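You operate a simulated robot arm through the tools that you are given. There is no shell and no other tool.

You run a simulated robot arm. Do the job below in one go: nothing can be reset, and whatever is moved stays where it is left.

Task
Vent the dome, move its cup to the black tray and put the dome back.
Fine: vent before you lift; the dome ends on the black plate with the vent shut.

It is judged by the outcome, as a careful person would: the job done as asked, and still so three seconds after it is handed in. It fails if anything else is knocked over, pushed out of place, dropped, spilled or broken.

Robot
A 5-joint arm with a two-finger parallel gripper, fixed in place. Base frame: the origin is at the foot of the arm, x ahead of it, y to its left, z up; the work surface is at about z = 760. Readings come in mm, rad, newtons and seconds.
It reaches about 1134 mm from its shoulder. Its first joint turns from -2.601 to 2.601 rad. Payload 1.57 kg.
The TCP is the grasp point between the finger pads, 30 mm short of the fingertips. In the tool frame z runs along the fingers and y along their closing line. The gripper opens to 110 mm. The fingers are 24 mm wide and 12 mm thick; the gripper's body (48 by 112 mm) begins 78 mm behind the TCP.
Orientation is that of the tool frame in the base frame, as a unit quaternion [x, y, z, w]. With the fingers straight down and closing along the base's y, the tool's x points along the base's -x, its y along +y and its z along -z.

Tools
- The arm moves only by the tool apply_moves. Its argument "series" is a list of rows, each a list of 7 numbers: the shift along the tool's x, y, z in mm, then the turn, a rotation vector about the tool's x, y, z in degrees, then the gripper command, from -1 (shut) to 1 (fully open), values between in proportion. In form: [[x, y, z, rx, ry, rz, grip], ...]. A call has 1 to 20 rows; each row shifts and turns the commanded pose from where the row before left it, along the tool's axes as they then stand. Each row takes 0.2 s and may step no farther than 50 mm and 0.15 rad from the row before; otherwise, or with a gripper value out of range, the whole call is refused. Where a pose cannot be reached the arm comes as near as it can. A force on the tool above 90 N (or 10 N above the force at the start of the call, whichever is more), or a blocked arm, ends the call early, and 0.2 s more pass. The fingers move at their own pace (about 153 mm/s each) and stop on an object; they squeeze with about 33 N. The grip force told is the motor's: it shows also when the fingers shut on nothing. Time passes only in rows, and 0.2 s behind the last, so rows that do not move let the fingers close. The reply holds the time, the measured pose of the TCP, the force on the tool along the base axes, the opening and the grip force, in the units named above and with some noise, with the torque about the TCP (base axes, N m) and any sound that the robot's microphone picked up.
- Cameras (640 x 400 px; columns grow to the right, rows downward): "scene" is fixed at [50.1, -649.1, 1358.7]; the picture's right is [0.17, -0.99, 0.00], its down [-0.63, -0.11, -0.77] and it looks along [0.76, 0.13, -0.64] (base axes); focal length 319 px, centre (320, 200). "wrist" rides on the gripper at [70, 16, -141] in the tool frame; the picture's right is [-0.23, 0.97, 0.00], its down [-0.86, -0.20, -0.48] and it looks along [-0.47, -0.11, 0.88] (tool axes); focal length 222 px, centre (320, 200). There is no depth. A picture from a camera that has moved, and an enlarged one, comes with that camera's place and axes in the base frame and with its lens.
- capture(camera): a new picture of that camera. It takes no simulated time.
- slide_trunk(by): slides the trunk up (or, below 0, down) by that many mm; the arm rides with it, the base frame stays. It gives what a move gives, with no picture.
- close_up(camera, box): a new picture of the part [left, top, right, bottom] of that camera's present view, enlarged. It takes no simulated time.
- job_done(): hands the job in; it is judged then, once.

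Places have to be worked out from the pictures, the camera data and where the tool is seen. Open the gripper and draw the arm clear of the work before you hand the job in, unless the task says otherwise.

The tools are called as a command line: name --pt "numbers of a row" for each row, then --argument value for the rest, lists and objects as JSON in quotes. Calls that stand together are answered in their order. apply_moves: Moves the arm, as the interface text tells. Its arguments: {"type":"object","properties":{"series":{"type":"array"}},"required":["series"]} The other tools are called the same way: slide_trunk (by) slides the trunk up or down; capture (camera) takes a picture; close_up (camera, box) takes an enlarged picture of a part of a camera's view; job_done () hands the job in.

At the start:

```text
time_s: 0.0
tcp_pos: [357.9, -469.2, 1153.3]
orientation: [0.0, 1.0, 0.0, 0.0]
wrist_force: [0.0, 0.3, 0.9]
wrist_torque: [0.0, -0.02, 0.0]
gripper_width: 110.0
gripper_force: 0.1
trunk travel left (down, up): [-886.0, 84.0]
```

scene: 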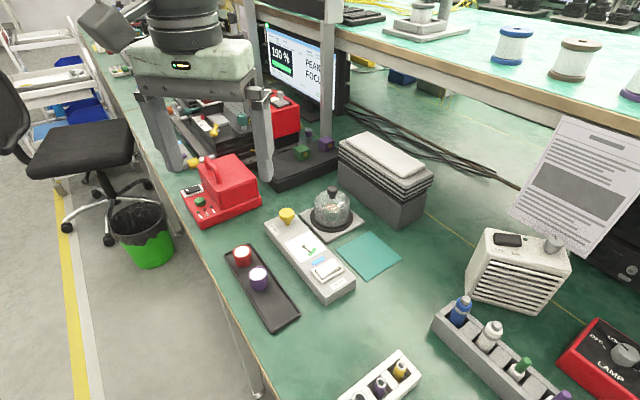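
wrist: 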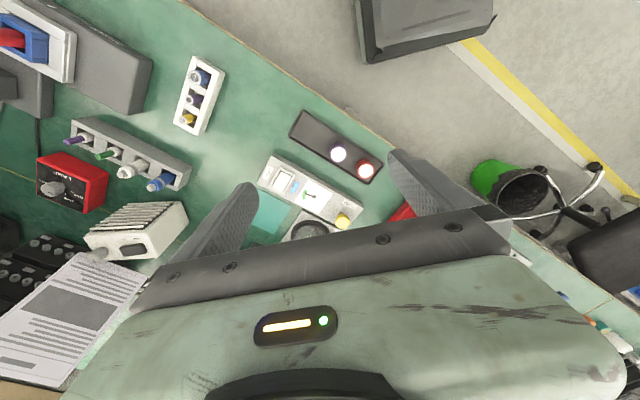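

I start by looking closely at the dome area and the controls near it.

close_up --camera "scene" --box '[220, 170, 420, 330]'

close_up --camera "wrist" --box '[240, 100, 420, 250]'

close_up --camera "scene" --box '[260, 180, 370, 260]'

```text
2.50 times, centred on (320, 250) of scene
camera zoom: at [50.1, -649.1, 1358.7], right [0.17, -0.99, 0.0], down [-0.63, -0.11, -0.77], along [0.76, 0.13, -0.64], focal length 798 px, centre (320, 75)
```

zoom: 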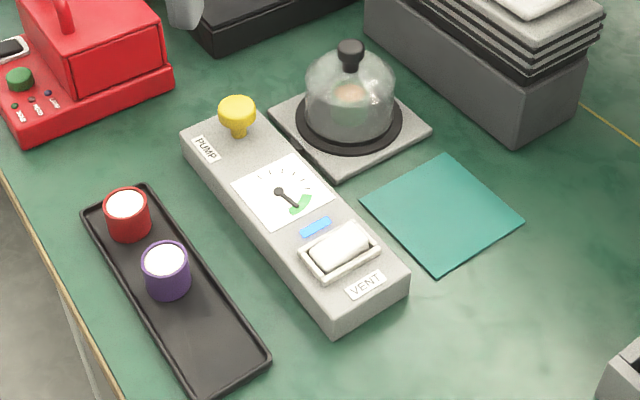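

```text
2.67 times, centred on (330, 175) of wrist
camera zoom: at [287.7, -451.1, 1293.7], right [0.23, 0.97, 0.0], down [0.86, -0.2, 0.48], along [0.47, -0.11, -0.88], focal length 592 px, centre (293, 267)
```

zoom: 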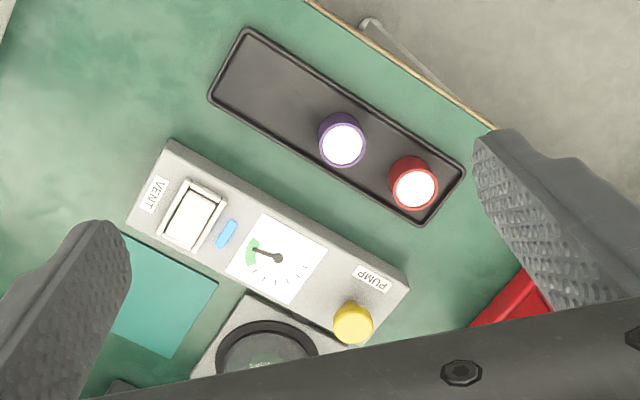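

```text
5.00 times, centred on (315, 220) of scene
camera zoom: at [50.1, -649.1, 1358.7], right [0.17, -0.99, 0.0], down [-0.63, -0.11, -0.77], along [0.76, 0.13, -0.64], focal length 1596 px, centre (345, 100)
```

zoom: 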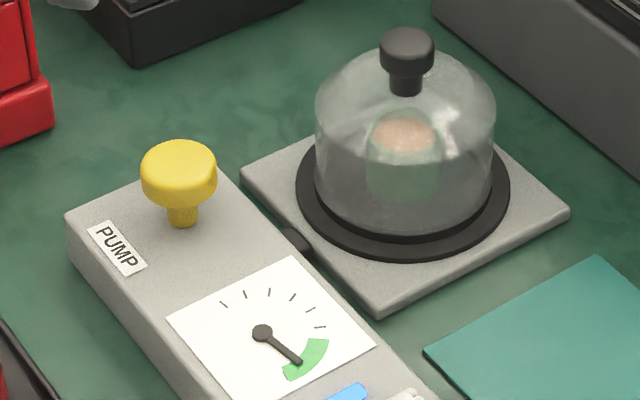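

The dome sits on a black disc with its cup inside, and the pump/vent box has a gauge reading in the green and a rocker marked VENT. I zoom in on the rocker, the dome and the tray for their details.

close_up --camera "scene" --box '[300, 235, 356, 270]'

close_up --camera "scene" --box '[300, 255, 364, 305]'

close_up --camera "scene" --box '[300, 180, 364, 240]'

close_up --camera "scene" --box '[216, 230, 312, 330]'

```text
11.43 times, centred on (328, 252) of scene
camera zoom: at [50.1, -649.1, 1358.7], right [0.17, -0.99, 0.0], down [-0.63, -0.11, -0.77], along [0.76, 0.13, -0.64], focal length 3649 px, centre (229, -400)
```

zoom: 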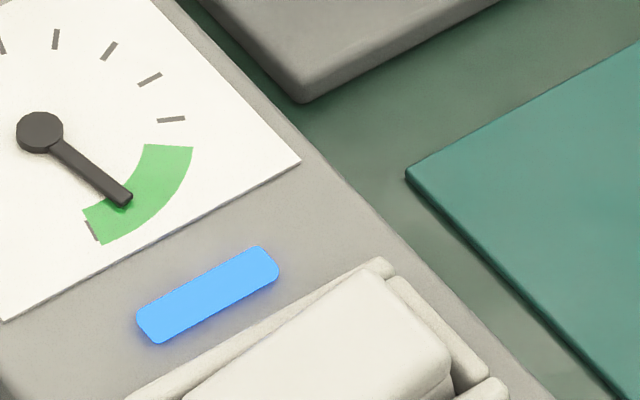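

```text
8.00 times, centred on (332, 280) of scene
camera zoom: at [50.1, -649.1, 1358.7], right [0.17, -0.99, 0.0], down [-0.63, -0.11, -0.77], along [0.76, 0.13, -0.64], focal length 2554 px, centre (224, -440)
```

zoom: 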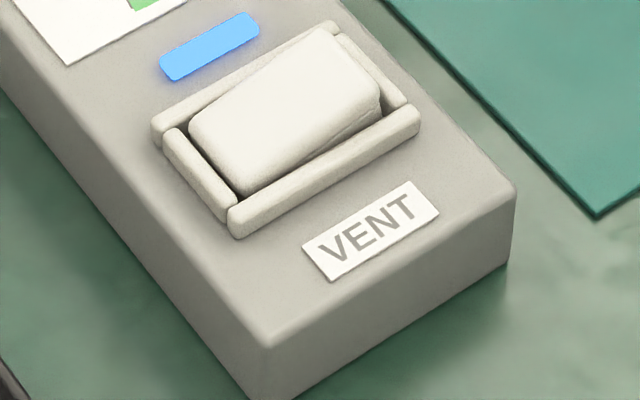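

```text
6.67 times, centred on (332, 210) of scene
camera zoom: at [50.1, -649.1, 1358.7], right [0.17, -0.99, 0.0], down [-0.63, -0.11, -0.77], along [0.76, 0.13, -0.64], focal length 2129 px, centre (240, 133)
```

zoom: 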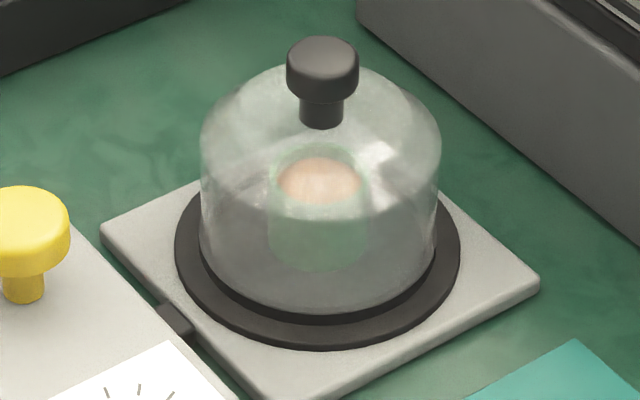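

```text
4.00 times, centred on (264, 280) of scene
camera zoom: at [50.1, -649.1, 1358.7], right [0.17, -0.99, 0.0], down [-0.63, -0.11, -0.77], along [0.76, 0.13, -0.64], focal length 1277 px, centre (544, -120)
```

zoom: 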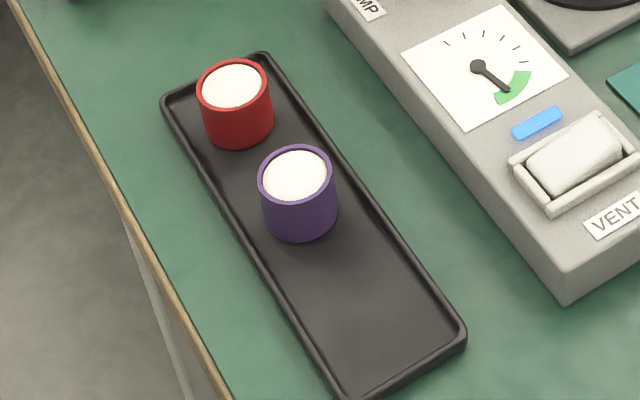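

The cup in the dome is green; the vent rocker's end away from the tray (toward the teal mat) stands raised at about (504, -603, 800), with the box top near z 791. I turn the gripper by 45° to match the bench layout and come down over the box to look from closer.

apply_moves --pt "0 0 0 0 0 -7.5 1" --pt "0 0 0 0 0 -7.5 1" --pt "0 0 0 0 0 -7.5 1" --pt "0 0 0 0 0 -7.5 1" --pt "0 0 0 0 0 -7.5 1" --pt "0 0 0 0 0 -7.5 1" --pt "-4.4 -30.1 30 0 0 0 1" --pt "-4.4 -30.1 30 0 0 0 1" --pt "-4.4 -30.1 30 0 0 0 1" --pt "-4.4 -30.1 30 0 0 0 1" --pt "-4.4 -30.1 30 0 0 0 1"

capture --camera "wrist"

capture --camera "scene"

```text
time_s: 2.4
tcp_pos: [479.8, -559.4, 1152.3]
orientation: [-0.382, 0.924, 0.0, 0.0]
wrist_force: [-0.6, 0.6, 0.0]
wrist_torque: [0.02, -0.02, 0.0]
gripper_width: 110.0
gripper_force: 0.0
out of reach, approached as far as the arm can: row 7, 8, 9, 10, 11
trunk travel left (down, up): [-886.0, 84.0]
```

```text
taken
camera wrist: at [419.1, -596.7, 1293.5], right [-0.53, 0.85, 0.0], down [0.75, 0.46, 0.48], along [0.41, 0.25, -0.88], focal length 222 px, centre (320, 200)
```

wrist: 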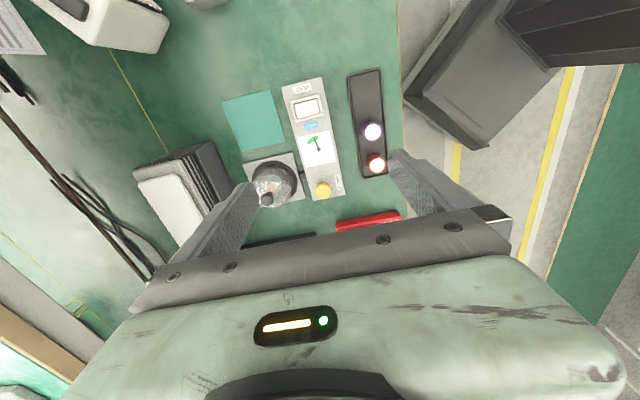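

```text
taken
```

scene: 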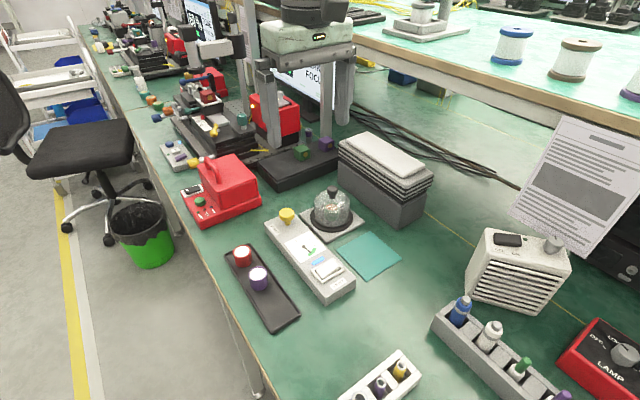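

The arm cannot get lower at this trunk height (TCP stayed at z 1152), so the trunk must come down. Below the fingers there is nothing above about z 920, so I slide it down 150 mm and check the pose.

slide_trunk --by -150

capture --camera "wrist"

capture --camera "scene"

```text
time_s: 4.2
tcp_pos: [478.8, -560.7, 1002.5]
orientation: [-0.383, 0.924, 0.0, 0.0]
wrist_force: [0.1, -0.8, 0.2]
wrist_torque: [0.01, -0.01, -0.03]
gripper_width: 109.8
gripper_force: 0.2
trunk travel left (down, up): [-736.0, 234.0]
```

```text
taken
camera wrist: at [418.6, -596.1, 1143.7], right [-0.53, 0.85, 0.0], down [0.75, 0.46, 0.48], along [0.41, 0.25, -0.88], focal length 222 px, centre (320, 200)
```

wrist: 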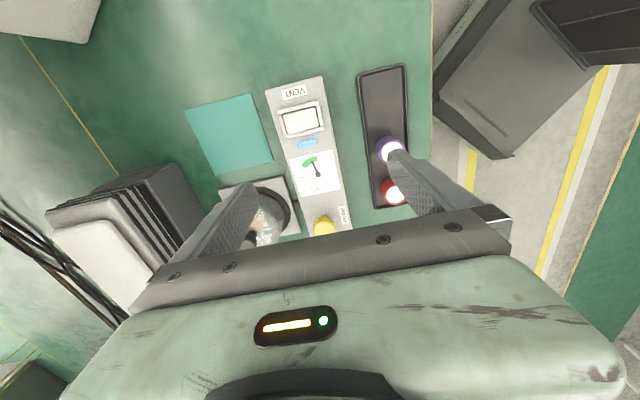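

```text
taken
```

scene: 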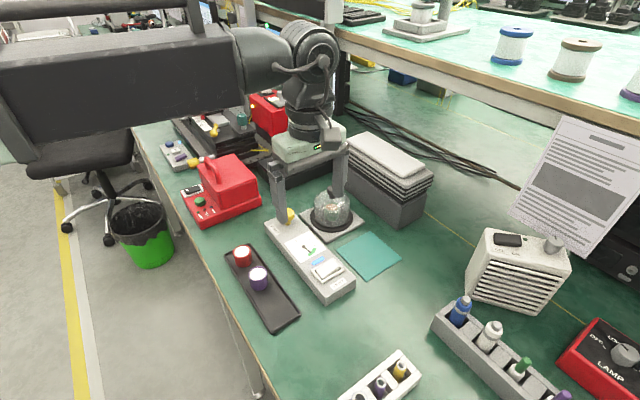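

Trunk sliding lowers the tool as hoped (TCP now at (479, -561, 1002)). I zoom the wrist view on the box, dome and tray to fix their places.

close_up --camera "wrist" --box '[240, 70, 360, 150]'

close_up --camera "wrist" --box '[180, 80, 440, 240]'

```text
5.00 times, centred on (300, 110) of wrist
camera zoom: at [418.6, -596.1, 1143.7], right [-0.53, 0.85, 0.0], down [0.75, 0.46, 0.48], along [0.41, 0.25, -0.88], focal length 1111 px, centre (420, 650)
```

zoom: 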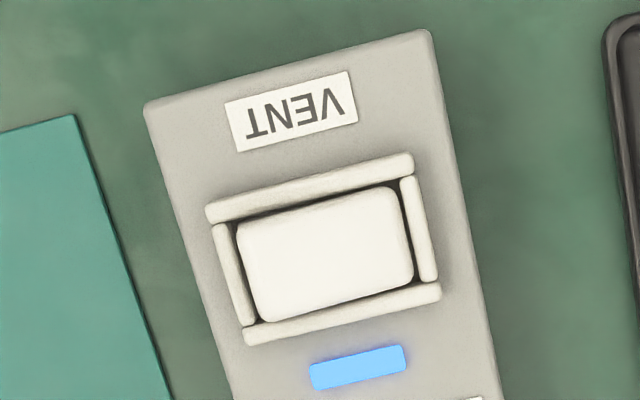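

```text
2.46 times, centred on (310, 160) of wrist
camera zoom: at [418.6, -596.1, 1143.7], right [-0.53, 0.85, 0.0], down [0.75, 0.46, 0.48], along [0.41, 0.25, -0.88], focal length 547 px, centre (345, 298)
```

zoom: 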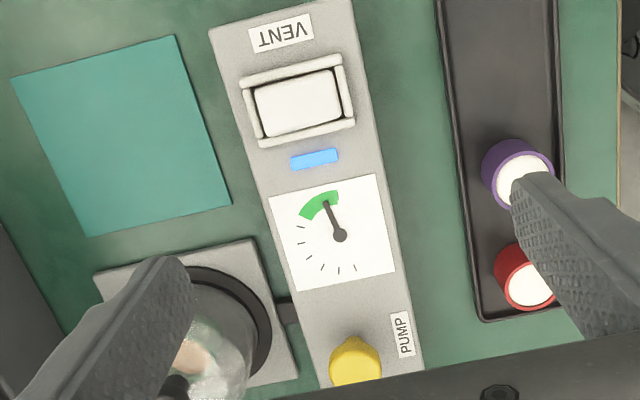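

Triangulating both cameras, the rocker's raised (mat-side) end is near (494, -606, 817) and its low end near (462, -575, 808). I'll press the raised end with the tray-side finger alone, so the TCP goes to about (532, -645); first sideways at height, then the trunk down 130 mm.

apply_moves --pt "7.2 -32.6 0 0 0 0 1" --pt "7.2 -32.6 0 0 0 0 1" --pt "7.2 -32.5 0 0 0 0 1" --pt "0 0 0 0 0 0 1"

slide_trunk --by -120

capture --camera "wrist"

capture --camera "scene"

```text
time_s: 5.2
tcp_pos: [534.2, -644.4, 1002.6]
orientation: [-0.383, 0.924, 0.0, 0.0]
wrist_force: [0.3, -0.4, 0.4]
wrist_torque: [0.03, 0.03, -0.03]
gripper_width: 110.1
gripper_force: 0.0
trunk travel left (down, up): [-736.0, 234.0]
```

```text
time_s: 6.7
tcp_pos: [533.3, -644.0, 883.2]
orientation: [-0.382, 0.924, 0.0, 0.0]
wrist_force: [-0.6, 0.6, -0.3]
wrist_torque: [-0.04, 0.03, 0.01]
gripper_width: 110.2
gripper_force: 0.1
trunk travel left (down, up): [-616.0, 354.0]
```

```text
taken
camera wrist: at [472.4, -680.7, 1023.7], right [-0.53, 0.85, 0.0], down [0.75, 0.46, 0.48], along [0.41, 0.25, -0.88], focal length 222 px, centre (320, 200)
```

wrist: 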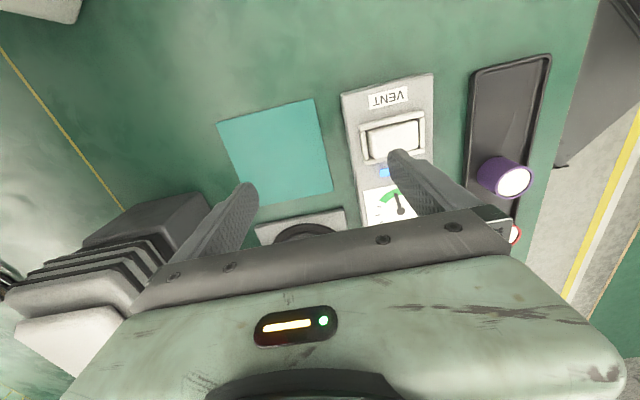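

```text
taken
```

scene: 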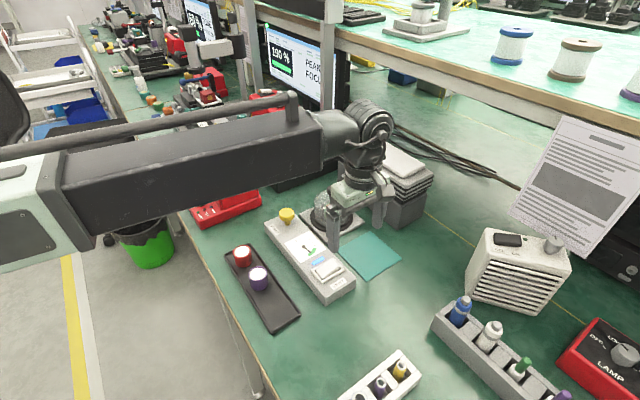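

The fingertip is now about 35 mm above the rocker. I zoom both views to check its alignment before pressing.

close_up --camera "wrist" --box '[330, 80, 450, 200]'

close_up --camera "scene" --box '[280, 170, 400, 300]'

```text
3.33 times, centred on (390, 140) of wrist
camera zoom: at [472.4, -680.7, 1023.7], right [-0.53, 0.85, 0.0], down [0.75, 0.46, 0.48], along [0.41, 0.25, -0.88], focal length 740 px, centre (87, 400)
```

zoom: 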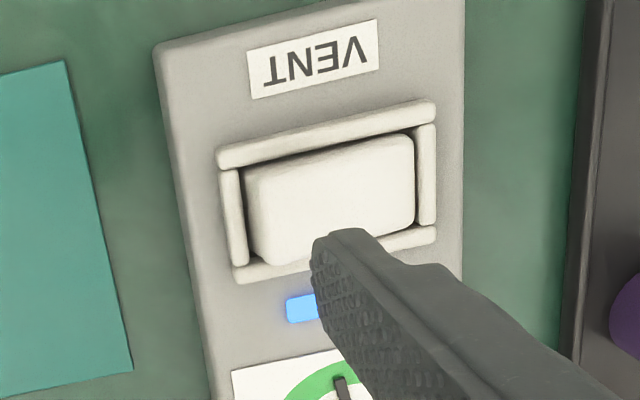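

```text
3.08 times, centred on (340, 235) of scene
camera zoom: at [50.1, -649.1, 1358.7], right [0.17, -0.99, 0.0], down [-0.63, -0.11, -0.77], along [0.76, 0.13, -0.64], focal length 982 px, centre (258, 92)
```

zoom: 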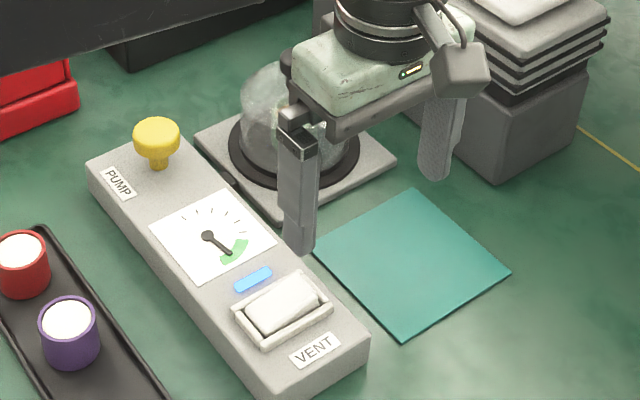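

The tray-side finger is centred across the rocker and about 14 mm out from its pivot on the raised side. I come down to just above it, then look again.

apply_moves --pt "0 0 10 0 0 0 1" --pt "0 0 10 0 0 0 1" --pt "0 0 8 0 0 0 1" --pt "0 0 0 0 0 0 1"

close_up --camera "wrist" --box '[330, 80, 450, 200]'

close_up --camera "scene" --box '[290, 230, 370, 300]'

```text
time_s: 7.7
tcp_pos: [533.1, -644.0, 883.1]
orientation: [-0.383, 0.924, 0.0, 0.0]
wrist_force: [0.2, -0.1, 0.4]
wrist_torque: [-0.01, -0.01, -0.01]
gripper_width: 110.0
gripper_force: 0.1
out of reach, approached as far as the arm can: row 1, 2, 3
trunk travel left (down, up): [-616.0, 354.0]
```

```text
3.33 times, centred on (390, 140) of wrist
camera zoom: at [472.5, -680.7, 1023.7], right [-0.53, 0.85, 0.0], down [0.75, 0.46, 0.48], along [0.41, 0.25, -0.88], focal length 740 px, centre (87, 400)
```

zoom: 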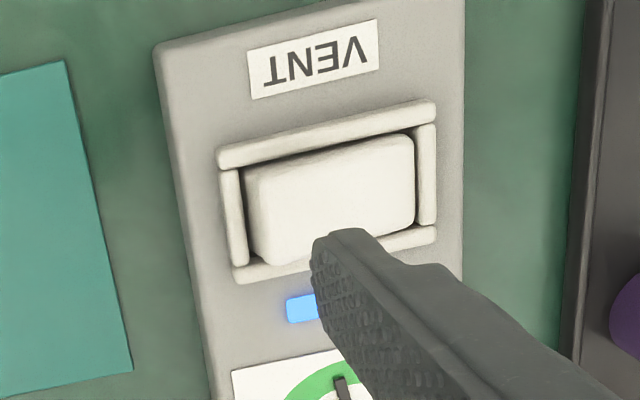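

```text
5.71 times, centred on (330, 265) of scene
camera zoom: at [50.1, -649.1, 1358.7], right [0.17, -0.99, 0.0], down [-0.63, -0.11, -0.77], along [0.76, 0.13, -0.64], focal length 1824 px, centre (263, -171)
```

zoom: 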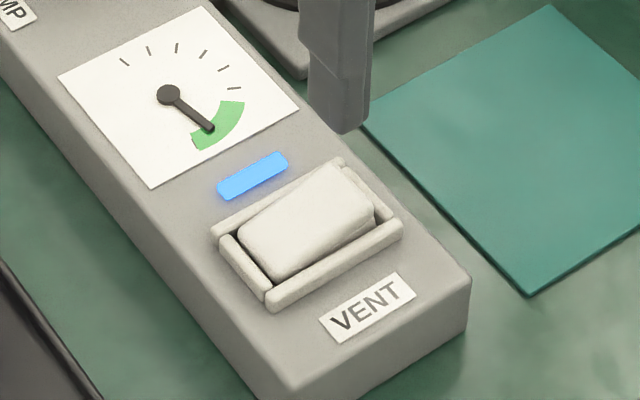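

The arm is already at the bottom of its own travel at this trunk height, so fine descent needs headroom. I raise the arm 60 mm by its joints, then drop the trunk 70 mm, which leaves the TCP near z 873 with room to go down.

apply_moves --pt "0 0 -20 0 0 0 1" --pt "0 0 -20 0 0 0 1" --pt "0 0 -20 0 0 0 1" --pt "0 0 0 0 0 0 1"

slide_trunk --by -60

capture --camera "scene"

```text
time_s: 8.7
tcp_pos: [533.7, -644.0, 883.2]
orientation: [-0.382, 0.924, 0.0, 0.0]
wrist_force: [-0.2, -0.5, 0.6]
wrist_torque: [0.0, -0.01, -0.03]
gripper_width: 109.8
gripper_force: 0.0
out of reach, approached as far as the arm can: row 1, 2, 3
trunk travel left (down, up): [-616.0, 354.0]
```

```text
time_s: 9.5
tcp_pos: [531.0, -642.1, 837.3]
orientation: [-0.384, 0.923, -0.002, -0.001]
wrist_force: [10.9, -10.7, 91.8]
wrist_torque: [3.66, 3.56, 0.0]
gripper_width: 98.1
gripper_force: 0.0
trunk travel left (down, up): [-564.0, 406.0]
stopped: the force on the tool passed its limit at 122 N (the readings are from after the stop); the commanded pose is now the measured one
```

```text
taken
```

scene: 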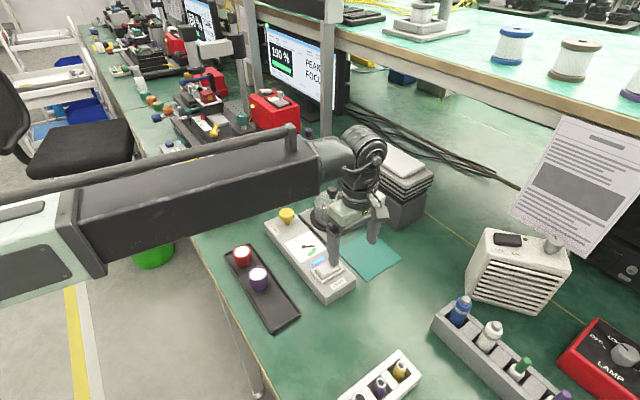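

I should have waited for the first reply: the arm does not change height by its joints at all, only the trunk does, so the slide brought the finger down onto the rocker and stopped at the force limit. I take the load off at once by raising the trunk a little, then check the result.

slide_trunk --by 12

close_up --camera "scene" --box '[260, 210, 380, 300]'

capture --camera "wrist"

```text
time_s: 10.1
tcp_pos: [534.3, -644.2, 842.1]
orientation: [-0.383, 0.924, 0.001, -0.002]
wrist_force: [0.6, -0.5, -0.1]
wrist_torque: [-0.02, 0.03, -0.02]
gripper_width: 110.0
gripper_force: 0.1
trunk travel left (down, up): [-576.0, 394.0]
```

```text
4.44 times, centred on (320, 255) of scene
camera zoom: at [50.1, -649.1, 1358.7], right [0.17, -0.99, 0.0], down [-0.63, -0.11, -0.77], along [0.76, 0.13, -0.64], focal length 1419 px, centre (320, -44)
```

zoom: 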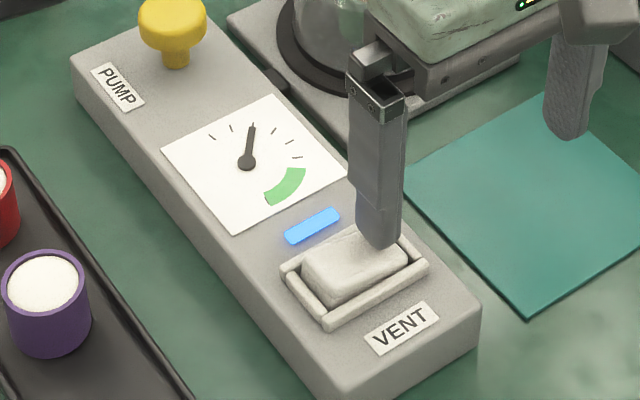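

```text
taken
camera wrist: at [472.6, -681.4, 982.8], right [-0.53, 0.85, 0.0], down [0.75, 0.46, 0.48], along [0.4, 0.25, -0.88], focal length 222 px, centre (320, 200)
```

wrist: 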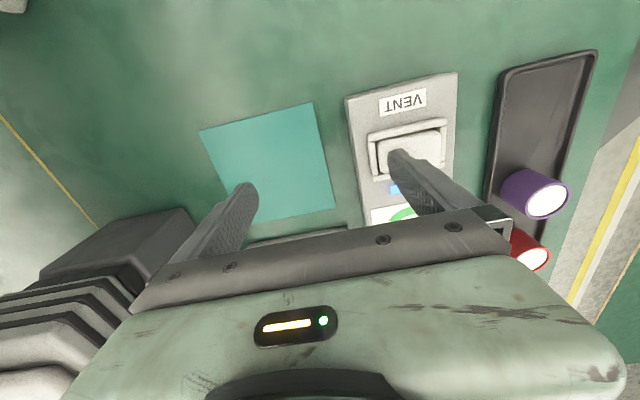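

The rocker has flipped (its tray-side end is now up) and the needle has left the green and is falling, so the dome is venting. I raise the trunk 100 mm to get clear of the dome's knob, then let time pass and watch the gauge.

slide_trunk --by 100

close_up --camera "scene" --box '[260, 210, 380, 300]'

capture --camera "wrist"

```text
time_s: 11.4
tcp_pos: [533.4, -645.7, 942.9]
orientation: [-0.383, 0.924, 0.0, -0.001]
wrist_force: [0.5, 0.6, -0.4]
wrist_torque: [-0.03, 0.01, 0.01]
gripper_width: 110.0
gripper_force: 0.0
trunk travel left (down, up): [-676.0, 294.0]
```

```text
4.44 times, centred on (320, 255) of scene
camera zoom: at [50.1, -649.1, 1358.7], right [0.17, -0.99, 0.0], down [-0.63, -0.11, -0.77], along [0.76, 0.13, -0.64], focal length 1419 px, centre (320, -44)
```

zoom: 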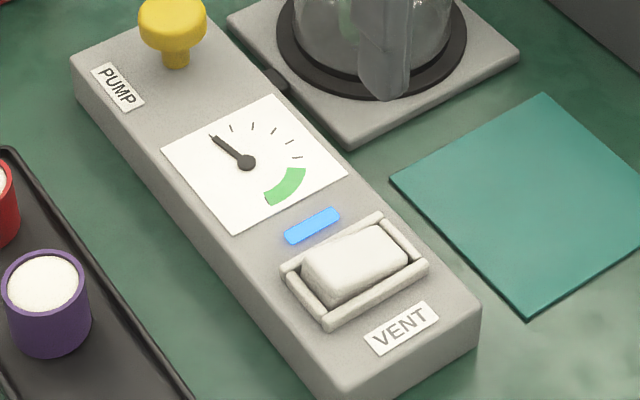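

```text
taken
camera wrist: at [472.7, -681.3, 1083.8], right [-0.53, 0.85, 0.0], down [0.75, 0.46, 0.48], along [0.4, 0.25, -0.88], focal length 222 px, centre (320, 200)
```

wrist: 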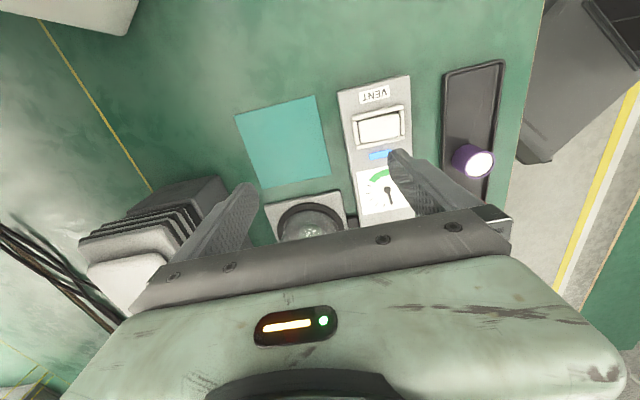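

The needle rests on the zero tick, so the dome is vented. I now move over the dome at this height (fingertips at about z 913, above the knob at ~872) to line up on the knob.

apply_moves --pt "-39 -13.2 0 0 0 0 1" --pt "-39 -13.2 0 0 0 0 1" --pt "-39 -13.2 0 0 0 0 1" --pt "-39 -13.2 0 0 0 0 1" --pt "0 0 0 0 0 0 1"

capture --camera "wrist"

capture --camera "scene"

```text
time_s: 12.6
tcp_pos: [681.4, -570.9, 943.6]
orientation: [-0.382, 0.924, 0.001, -0.001]
wrist_force: [0.2, 0.0, 0.1]
wrist_torque: [0.01, 0.02, 0.0]
gripper_width: 110.0
gripper_force: 0.2
trunk travel left (down, up): [-676.0, 294.0]
```

```text
taken
camera wrist: at [620.3, -608.1, 1083.8], right [-0.53, 0.85, 0.0], down [0.75, 0.46, 0.48], along [0.4, 0.25, -0.88], focal length 222 px, centre (320, 200)
```

wrist: 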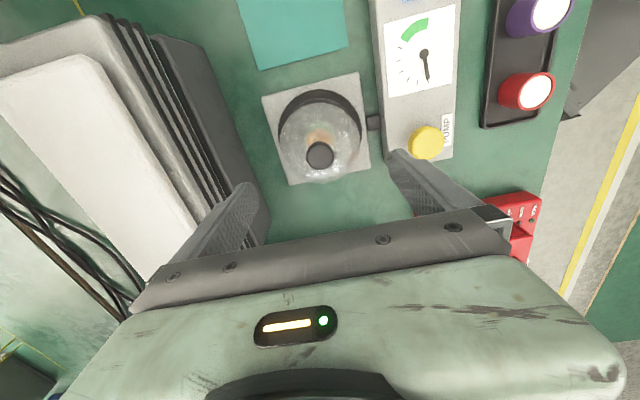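

```text
taken
```

scene: 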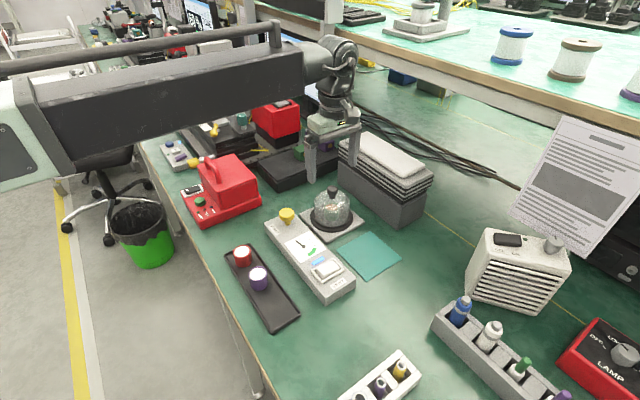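

The knob appears almost directly under the TCP. I zoom in to measure the remaining offset.

close_up --camera "wrist" --box '[260, 70, 380, 190]'

close_up --camera "scene" --box '[280, 140, 400, 240]'

```text
3.33 times, centred on (320, 130) of wrist
camera zoom: at [620.3, -608.1, 1083.8], right [-0.53, 0.85, 0.0], down [0.75, 0.46, 0.48], along [0.4, 0.25, -0.88], focal length 740 px, centre (320, 433)
```

zoom: 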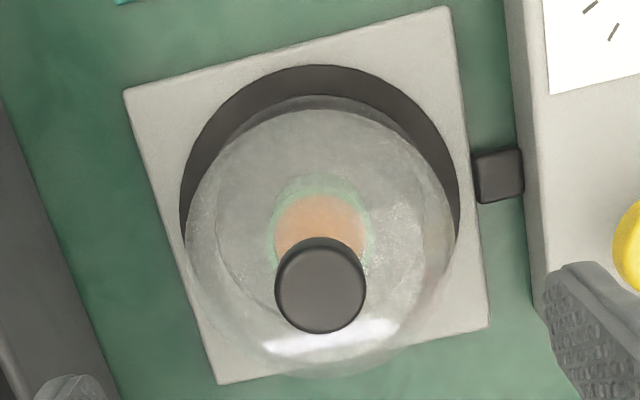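

```text
4.00 times, centred on (340, 190) of scene
camera zoom: at [50.1, -649.1, 1358.7], right [0.17, -0.99, 0.0], down [-0.63, -0.11, -0.77], along [0.76, 0.13, -0.64], focal length 1277 px, centre (240, 240)
```

zoom: 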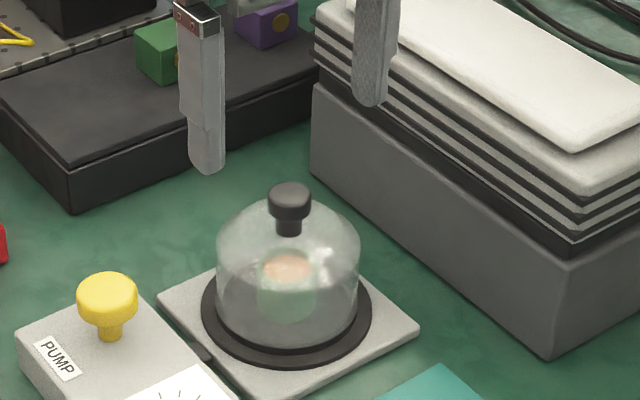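

The knob's top comes out at about (678, -572, 874), 4 mm from the TCP. I correct that and narrow the opening to about 60 mm before coming down.

apply_moves --pt "4 1 0 0 0 0 0.1" --pt "0 0 0 0 0 0 0.1" --pt "0 0 0 0 0 0 0.1"

close_up --camera "wrist" --box '[230, 70, 410, 220]'

```text
time_s: 13.4
tcp_pos: [677.8, -573.5, 943.5]
orientation: [-0.383, 0.924, 0.0, 0.0]
wrist_force: [0.3, 0.6, -0.1]
wrist_torque: [-0.01, 0.01, 0.0]
gripper_width: 60.6
gripper_force: 0.1
trunk travel left (down, up): [-676.0, 294.0]
```

```text
2.67 times, centred on (320, 145) of wrist
camera zoom: at [616.3, -610.3, 1083.8], right [-0.53, 0.85, 0.0], down [0.75, 0.46, 0.48], along [0.4, 0.25, -0.88], focal length 592 px, centre (320, 347)
```

zoom: 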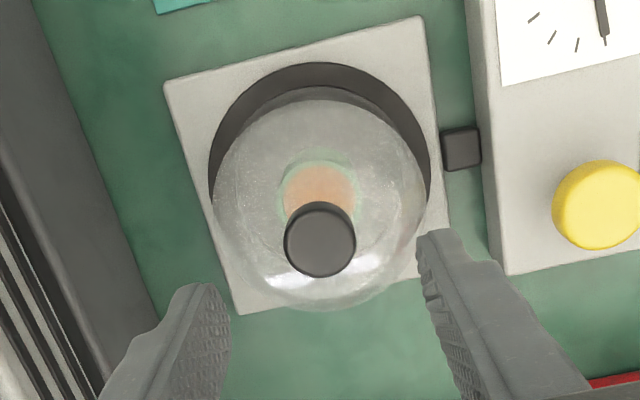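

Knob and TCP now line up within a millimetre. I lower the trunk 45 mm, leaving the fingertips just above the knob's foot level for one more check.

slide_trunk --by -45

close_up --camera "scene" --box '[290, 150, 370, 230]'

close_up --camera "wrist" --box '[230, 100, 410, 250]'

```text
time_s: 14.3
tcp_pos: [676.4, -573.8, 897.1]
orientation: [-0.383, 0.924, 0.001, -0.001]
wrist_force: [0.4, -1.0, -0.5]
wrist_torque: [-0.03, 0.04, 0.02]
gripper_width: 60.3
gripper_force: 0.0
trunk travel left (down, up): [-631.0, 339.0]
```

```text
5.00 times, centred on (330, 190) of scene
camera zoom: at [50.1, -649.1, 1358.7], right [0.17, -0.99, 0.0], down [-0.63, -0.11, -0.77], along [0.76, 0.13, -0.64], focal length 1596 px, centre (270, 250)
```

zoom: 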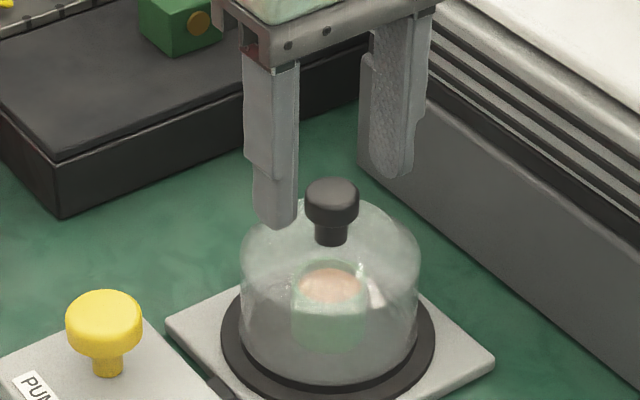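

```text
2.67 times, centred on (320, 175) of wrist
camera zoom: at [616.2, -610.3, 1038.8], right [-0.53, 0.85, 0.0], down [0.75, 0.46, 0.48], along [0.4, 0.25, -0.88], focal length 592 px, centre (320, 267)
```

zoom: 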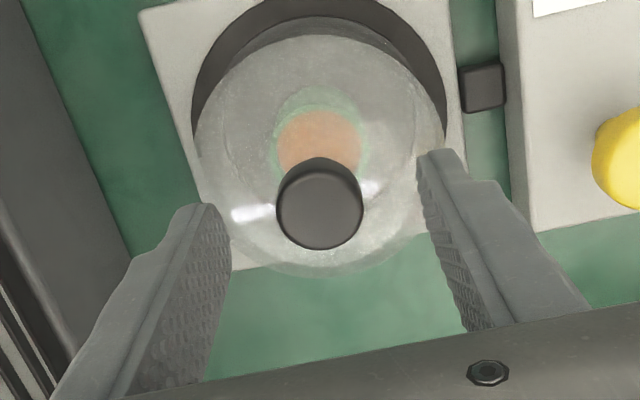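

The fingertips stand level with the middle of the knob's cap (cap about z 864–874, dome top about 850). I go down 12 mm more so the pads fully cover the cap while the tips stay about 5 mm above the glass.

slide_trunk --by -12

close_up --camera "scene" --box '[290, 150, 370, 230]'

```text
time_s: 14.9
tcp_pos: [677.4, -573.9, 886.1]
orientation: [-0.383, 0.924, 0.0, -0.001]
wrist_force: [0.4, 0.5, 0.1]
wrist_torque: [0.01, 0.0, -0.03]
gripper_width: 60.5
gripper_force: 0.1
trunk travel left (down, up): [-619.0, 351.0]
```

```text
5.00 times, centred on (330, 190) of scene
camera zoom: at [50.1, -649.1, 1358.7], right [0.17, -0.99, 0.0], down [-0.63, -0.11, -0.77], along [0.76, 0.13, -0.64], focal length 1596 px, centre (270, 250)
```

zoom: 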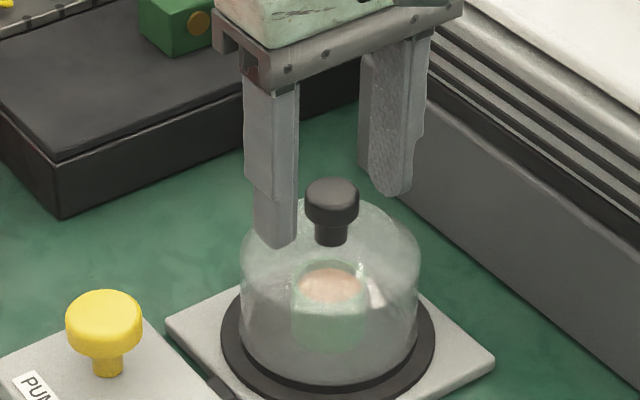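

The tips are now around the knob with no contact, so I close the gripper on it and let the grip settle.

apply_moves --pt "0 0 0 0 0 0 -0.3" --pt "0 0 0 0 0 0 -1" --pt "0 0 0 0 0 0 -1" --pt "0 0 0 0 0 0 -1"

close_up --camera "scene" --box '[290, 150, 370, 230]'

```text
time_s: 15.9
tcp_pos: [677.6, -574.4, 885.2]
orientation: [-0.383, 0.924, 0.0, -0.001]
wrist_force: [-0.1, -0.3, 1.5]
wrist_torque: [-0.11, -0.09, 0.01]
gripper_width: 27.0
gripper_force: 32.9
trunk travel left (down, up): [-619.0, 351.0]
```

```text
5.00 times, centred on (330, 190) of scene
camera zoom: at [50.1, -649.1, 1358.7], right [0.17, -0.99, 0.0], down [-0.63, -0.11, -0.77], along [0.76, 0.13, -0.64], focal length 1596 px, centre (270, 250)
```

zoom: 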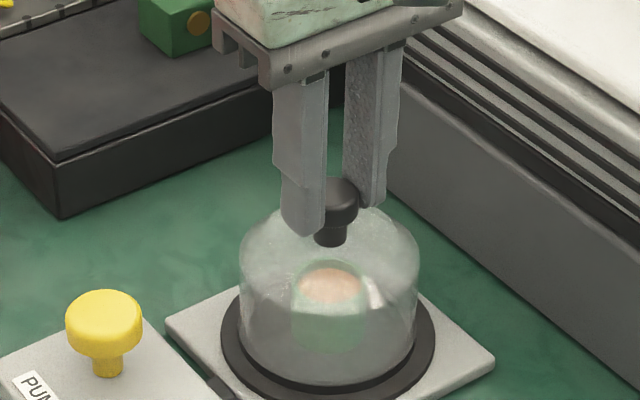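

The grip holds at 27 mm with 33 N. I lift a little first and check the load and that the cup stays behind.

slide_trunk --by 15

close_up --camera "scene" --box '[280, 140, 380, 240]'

```text
time_s: 16.5
tcp_pos: [677.9, -574.5, 900.9]
orientation: [-0.383, 0.924, 0.001, -0.001]
wrist_force: [0.1, 0.2, -0.6]
wrist_torque: [-0.02, 0.01, -0.02]
gripper_width: 26.9
gripper_force: 32.6
trunk travel left (down, up): [-634.0, 336.0]
```

```text
4.00 times, centred on (330, 190) of scene
camera zoom: at [50.1, -649.1, 1358.7], right [0.17, -0.99, 0.0], down [-0.63, -0.11, -0.77], along [0.76, 0.13, -0.64], focal length 1277 px, centre (280, 240)
```

zoom: 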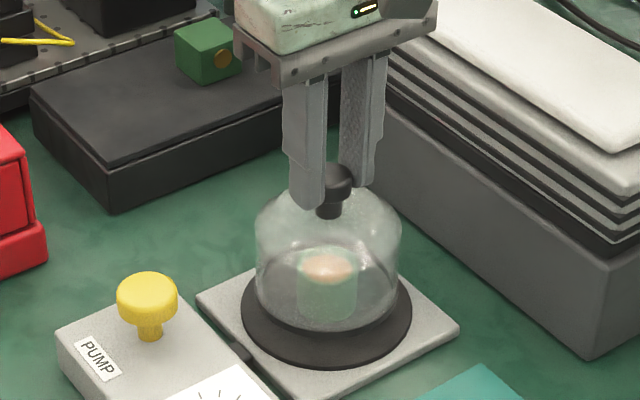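

The dome has come off cleanly, the cup stays on the plate. I lift 80 mm more so the rim clears the cup well.

slide_trunk --by 80

capture --camera "scene"

capture --camera "wrist"

```text
time_s: 17.7
tcp_pos: [676.9, -574.3, 982.4]
orientation: [-0.383, 0.924, 0.001, -0.001]
wrist_force: [-0.2, 0.0, -0.5]
wrist_torque: [-0.01, 0.05, -0.02]
gripper_width: 27.0
gripper_force: 33.0
trunk travel left (down, up): [-714.0, 256.0]
```

```text
taken
```

scene: 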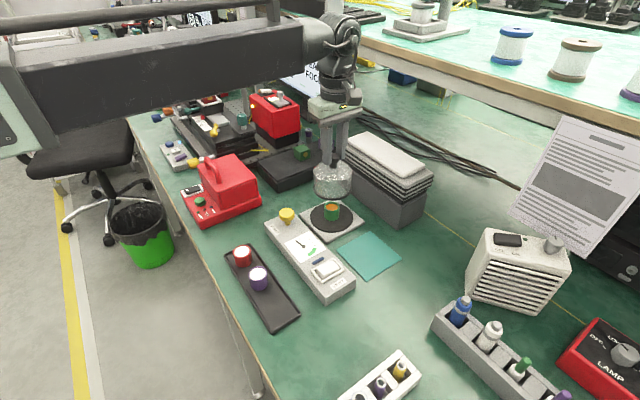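

```text
taken
camera wrist: at [616.5, -610.4, 1121.7], right [-0.53, 0.85, 0.0], down [0.75, 0.46, 0.48], along [0.4, 0.25, -0.88], focal length 222 px, centre (320, 200)
```

wrist: 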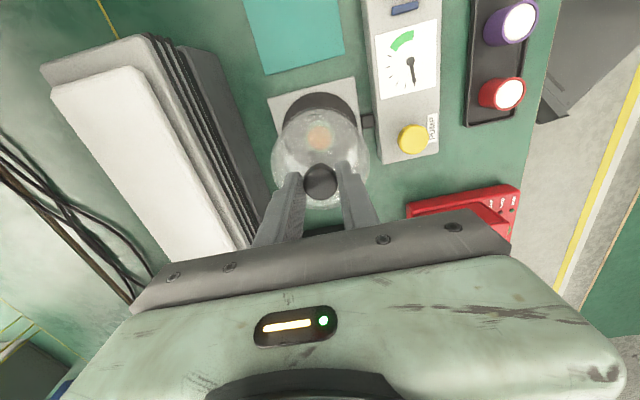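

The dome hangs well clear of the green cup, and the LED beside the vent has gone out. I carry the dome along the bench line to above the teal mat, judged to be centred near (572, -680).

apply_moves --pt "10 0 0 0 0 0 -1" --pt "20 0 0 0 0 0 -1" --pt "22 0 0 0 0 0 -1" --pt "22 0 0 0 0 0 -1" --pt "22 0 0 0 0 0 -1" --pt "22 0 0 0 0 0 -1" --pt "20 0 0 0 0 0 -1" --pt "11.5 -0.6 0 0 0 0 -1" --pt "0 0 0 0 0 0 -1"

capture --camera "scene"

capture --camera "wrist"

```text
time_s: 19.7
tcp_pos: [571.1, -680.1, 979.8]
orientation: [-0.382, 0.924, 0.001, -0.001]
wrist_force: [0.3, -0.1, -0.8]
wrist_torque: [-0.01, 0.02, 0.03]
gripper_width: 27.0
gripper_force: 33.0
trunk travel left (down, up): [-714.0, 256.0]
```

```text
taken
```

scene: 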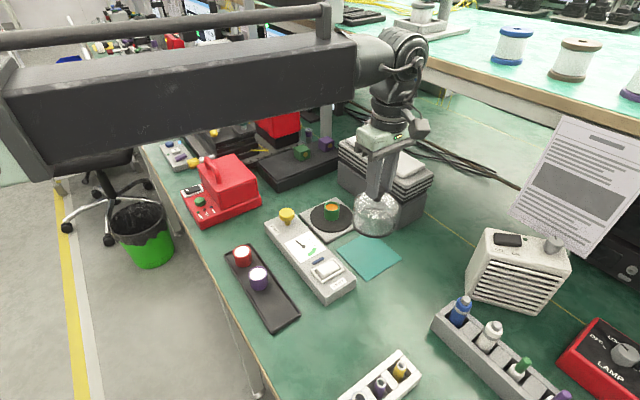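

```text
taken
camera wrist: at [510.4, -717.3, 1121.7], right [-0.53, 0.85, 0.0], down [0.75, 0.46, 0.48], along [0.4, 0.25, -0.88], focal length 222 px, centre (320, 200)
```

wrist: 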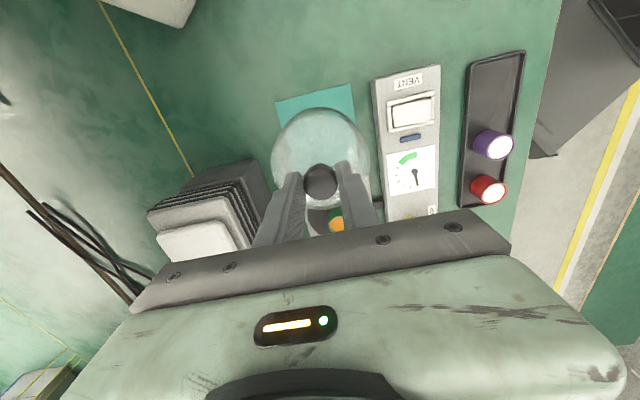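

The dome hangs over the mat region. I lower 75 mm, staying about 25 mm above the mat, and check the alignment.

slide_trunk --by -75

close_up --camera "scene" --box '[300, 180, 440, 290]'

close_up --camera "wrist" --box '[220, 40, 420, 240]'

```text
time_s: 20.8
tcp_pos: [572.1, -679.4, 906.0]
orientation: [-0.383, 0.924, 0.0, 0.0]
wrist_force: [0.2, -0.3, -1.5]
wrist_torque: [0.03, -0.01, 0.02]
gripper_width: 26.7
gripper_force: 33.2
trunk travel left (down, up): [-639.0, 331.0]
```

```text
3.64 times, centred on (370, 235) of scene
camera zoom: at [50.1, -649.1, 1358.7], right [0.17, -0.99, 0.0], down [-0.63, -0.11, -0.77], along [0.76, 0.13, -0.64], focal length 1161 px, centre (138, 73)
```

zoom: 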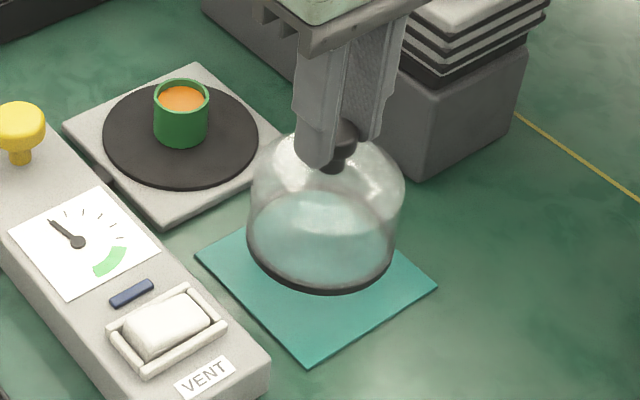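

```text
2.00 times, centred on (320, 140) of wrist
camera zoom: at [510.7, -717.0, 1046.8], right [-0.53, 0.85, 0.0], down [0.75, 0.46, 0.48], along [0.4, 0.25, -0.88], focal length 444 px, centre (320, 320)
```

zoom: 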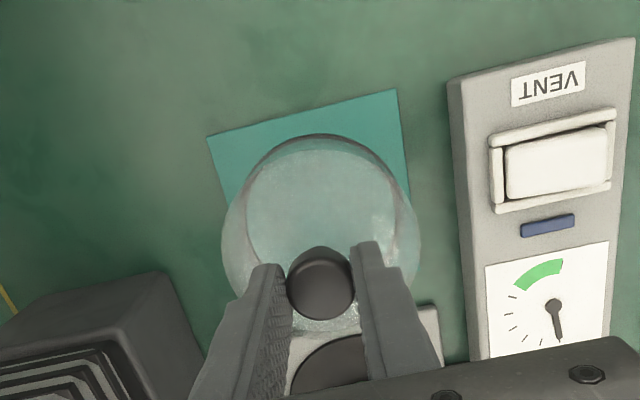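

The dome's rim projects onto the mat centre within a few millimetres. I go down 20 mm, then in small steps until I feel the contact.

slide_trunk --by -20

close_up --camera "scene" --box '[330, 210, 430, 280]'

```text
time_s: 21.5
tcp_pos: [573.1, -680.2, 886.3]
orientation: [-0.383, 0.924, 0.001, -0.002]
wrist_force: [0.1, 0.4, -2.2]
wrist_torque: [-0.01, -0.01, 0.0]
gripper_width: 27.1
gripper_force: 32.7
trunk travel left (down, up): [-619.0, 351.0]
```

```text
5.71 times, centred on (380, 245) of scene
camera zoom: at [50.1, -649.1, 1358.7], right [0.17, -0.99, 0.0], down [-0.63, -0.11, -0.77], along [0.76, 0.13, -0.64], focal length 1824 px, centre (-23, -57)
```

zoom: 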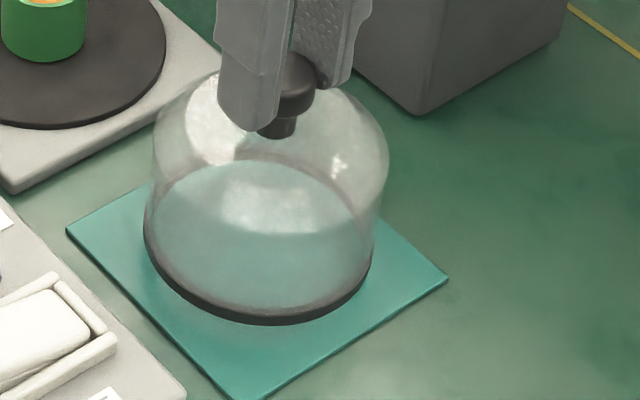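

The dome is upright (its lean is only perspective) and the rim is within about a centimetre of the mat. I lower 5 mm and read the force.

slide_trunk --by -5

close_up --camera "scene" --box '[330, 210, 430, 280]'

```text
time_s: 22.0
tcp_pos: [572.0, -681.6, 880.8]
orientation: [-0.383, 0.924, 0.0, -0.002]
wrist_force: [-0.2, 0.0, -1.9]
wrist_torque: [-0.02, 0.01, 0.0]
gripper_width: 27.0
gripper_force: 32.9
trunk travel left (down, up): [-614.0, 356.0]
```

```text
5.71 times, centred on (380, 245) of scene
camera zoom: at [50.1, -649.1, 1358.7], right [0.17, -0.99, 0.0], down [-0.63, -0.11, -0.77], along [0.76, 0.13, -0.64], focal length 1824 px, centre (-23, -57)
```

zoom: 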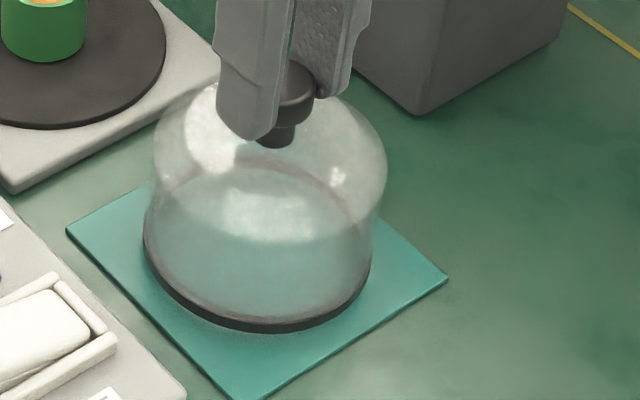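

No contact yet (about -2 N, the dome's weight). I lower 3 mm more.

slide_trunk --by -3

```text
time_s: 22.5
tcp_pos: [571.6, -680.6, 878.3]
orientation: [-0.383, 0.924, 0.001, -0.001]
wrist_force: [-0.2, -0.3, -1.5]
wrist_torque: [0.01, 0.04, 0.01]
gripper_width: 26.7
gripper_force: 33.1
trunk travel left (down, up): [-611.0, 359.0]
```

Still hanging free; another 2 mm.

slide_trunk --by -2

close_up --camera "scene" --box '[330, 210, 430, 280]'

```text
time_s: 23.1
tcp_pos: [571.6, -679.7, 875.6]
orientation: [-0.383, 0.924, 0.0, -0.001]
wrist_force: [0.2, 0.3, -0.7]
wrist_torque: [0.0, 0.02, 0.01]
gripper_width: 26.9
gripper_force: 33.2
trunk travel left (down, up): [-609.0, 361.0]
```

```text
5.71 times, centred on (380, 245) of scene
camera zoom: at [50.1, -649.1, 1358.7], right [0.17, -0.99, 0.0], down [-0.63, -0.11, -0.77], along [0.76, 0.13, -0.64], focal length 1824 px, centre (-23, -57)
```

zoom: 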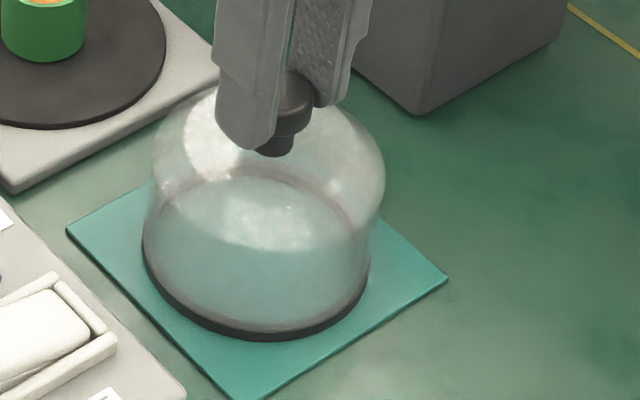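

The force is still near the hanging load. I lower another 2 mm.

slide_trunk --by -2

```text
time_s: 23.6
tcp_pos: [570.6, -679.7, 875.6]
orientation: [-0.383, 0.924, 0.0, -0.001]
wrist_force: [3.4, -2.7, 16.0]
wrist_torque: [-0.16, -0.27, 0.01]
gripper_width: 27.0
gripper_force: 32.7
trunk travel left (down, up): [-607.0, 363.0]
```

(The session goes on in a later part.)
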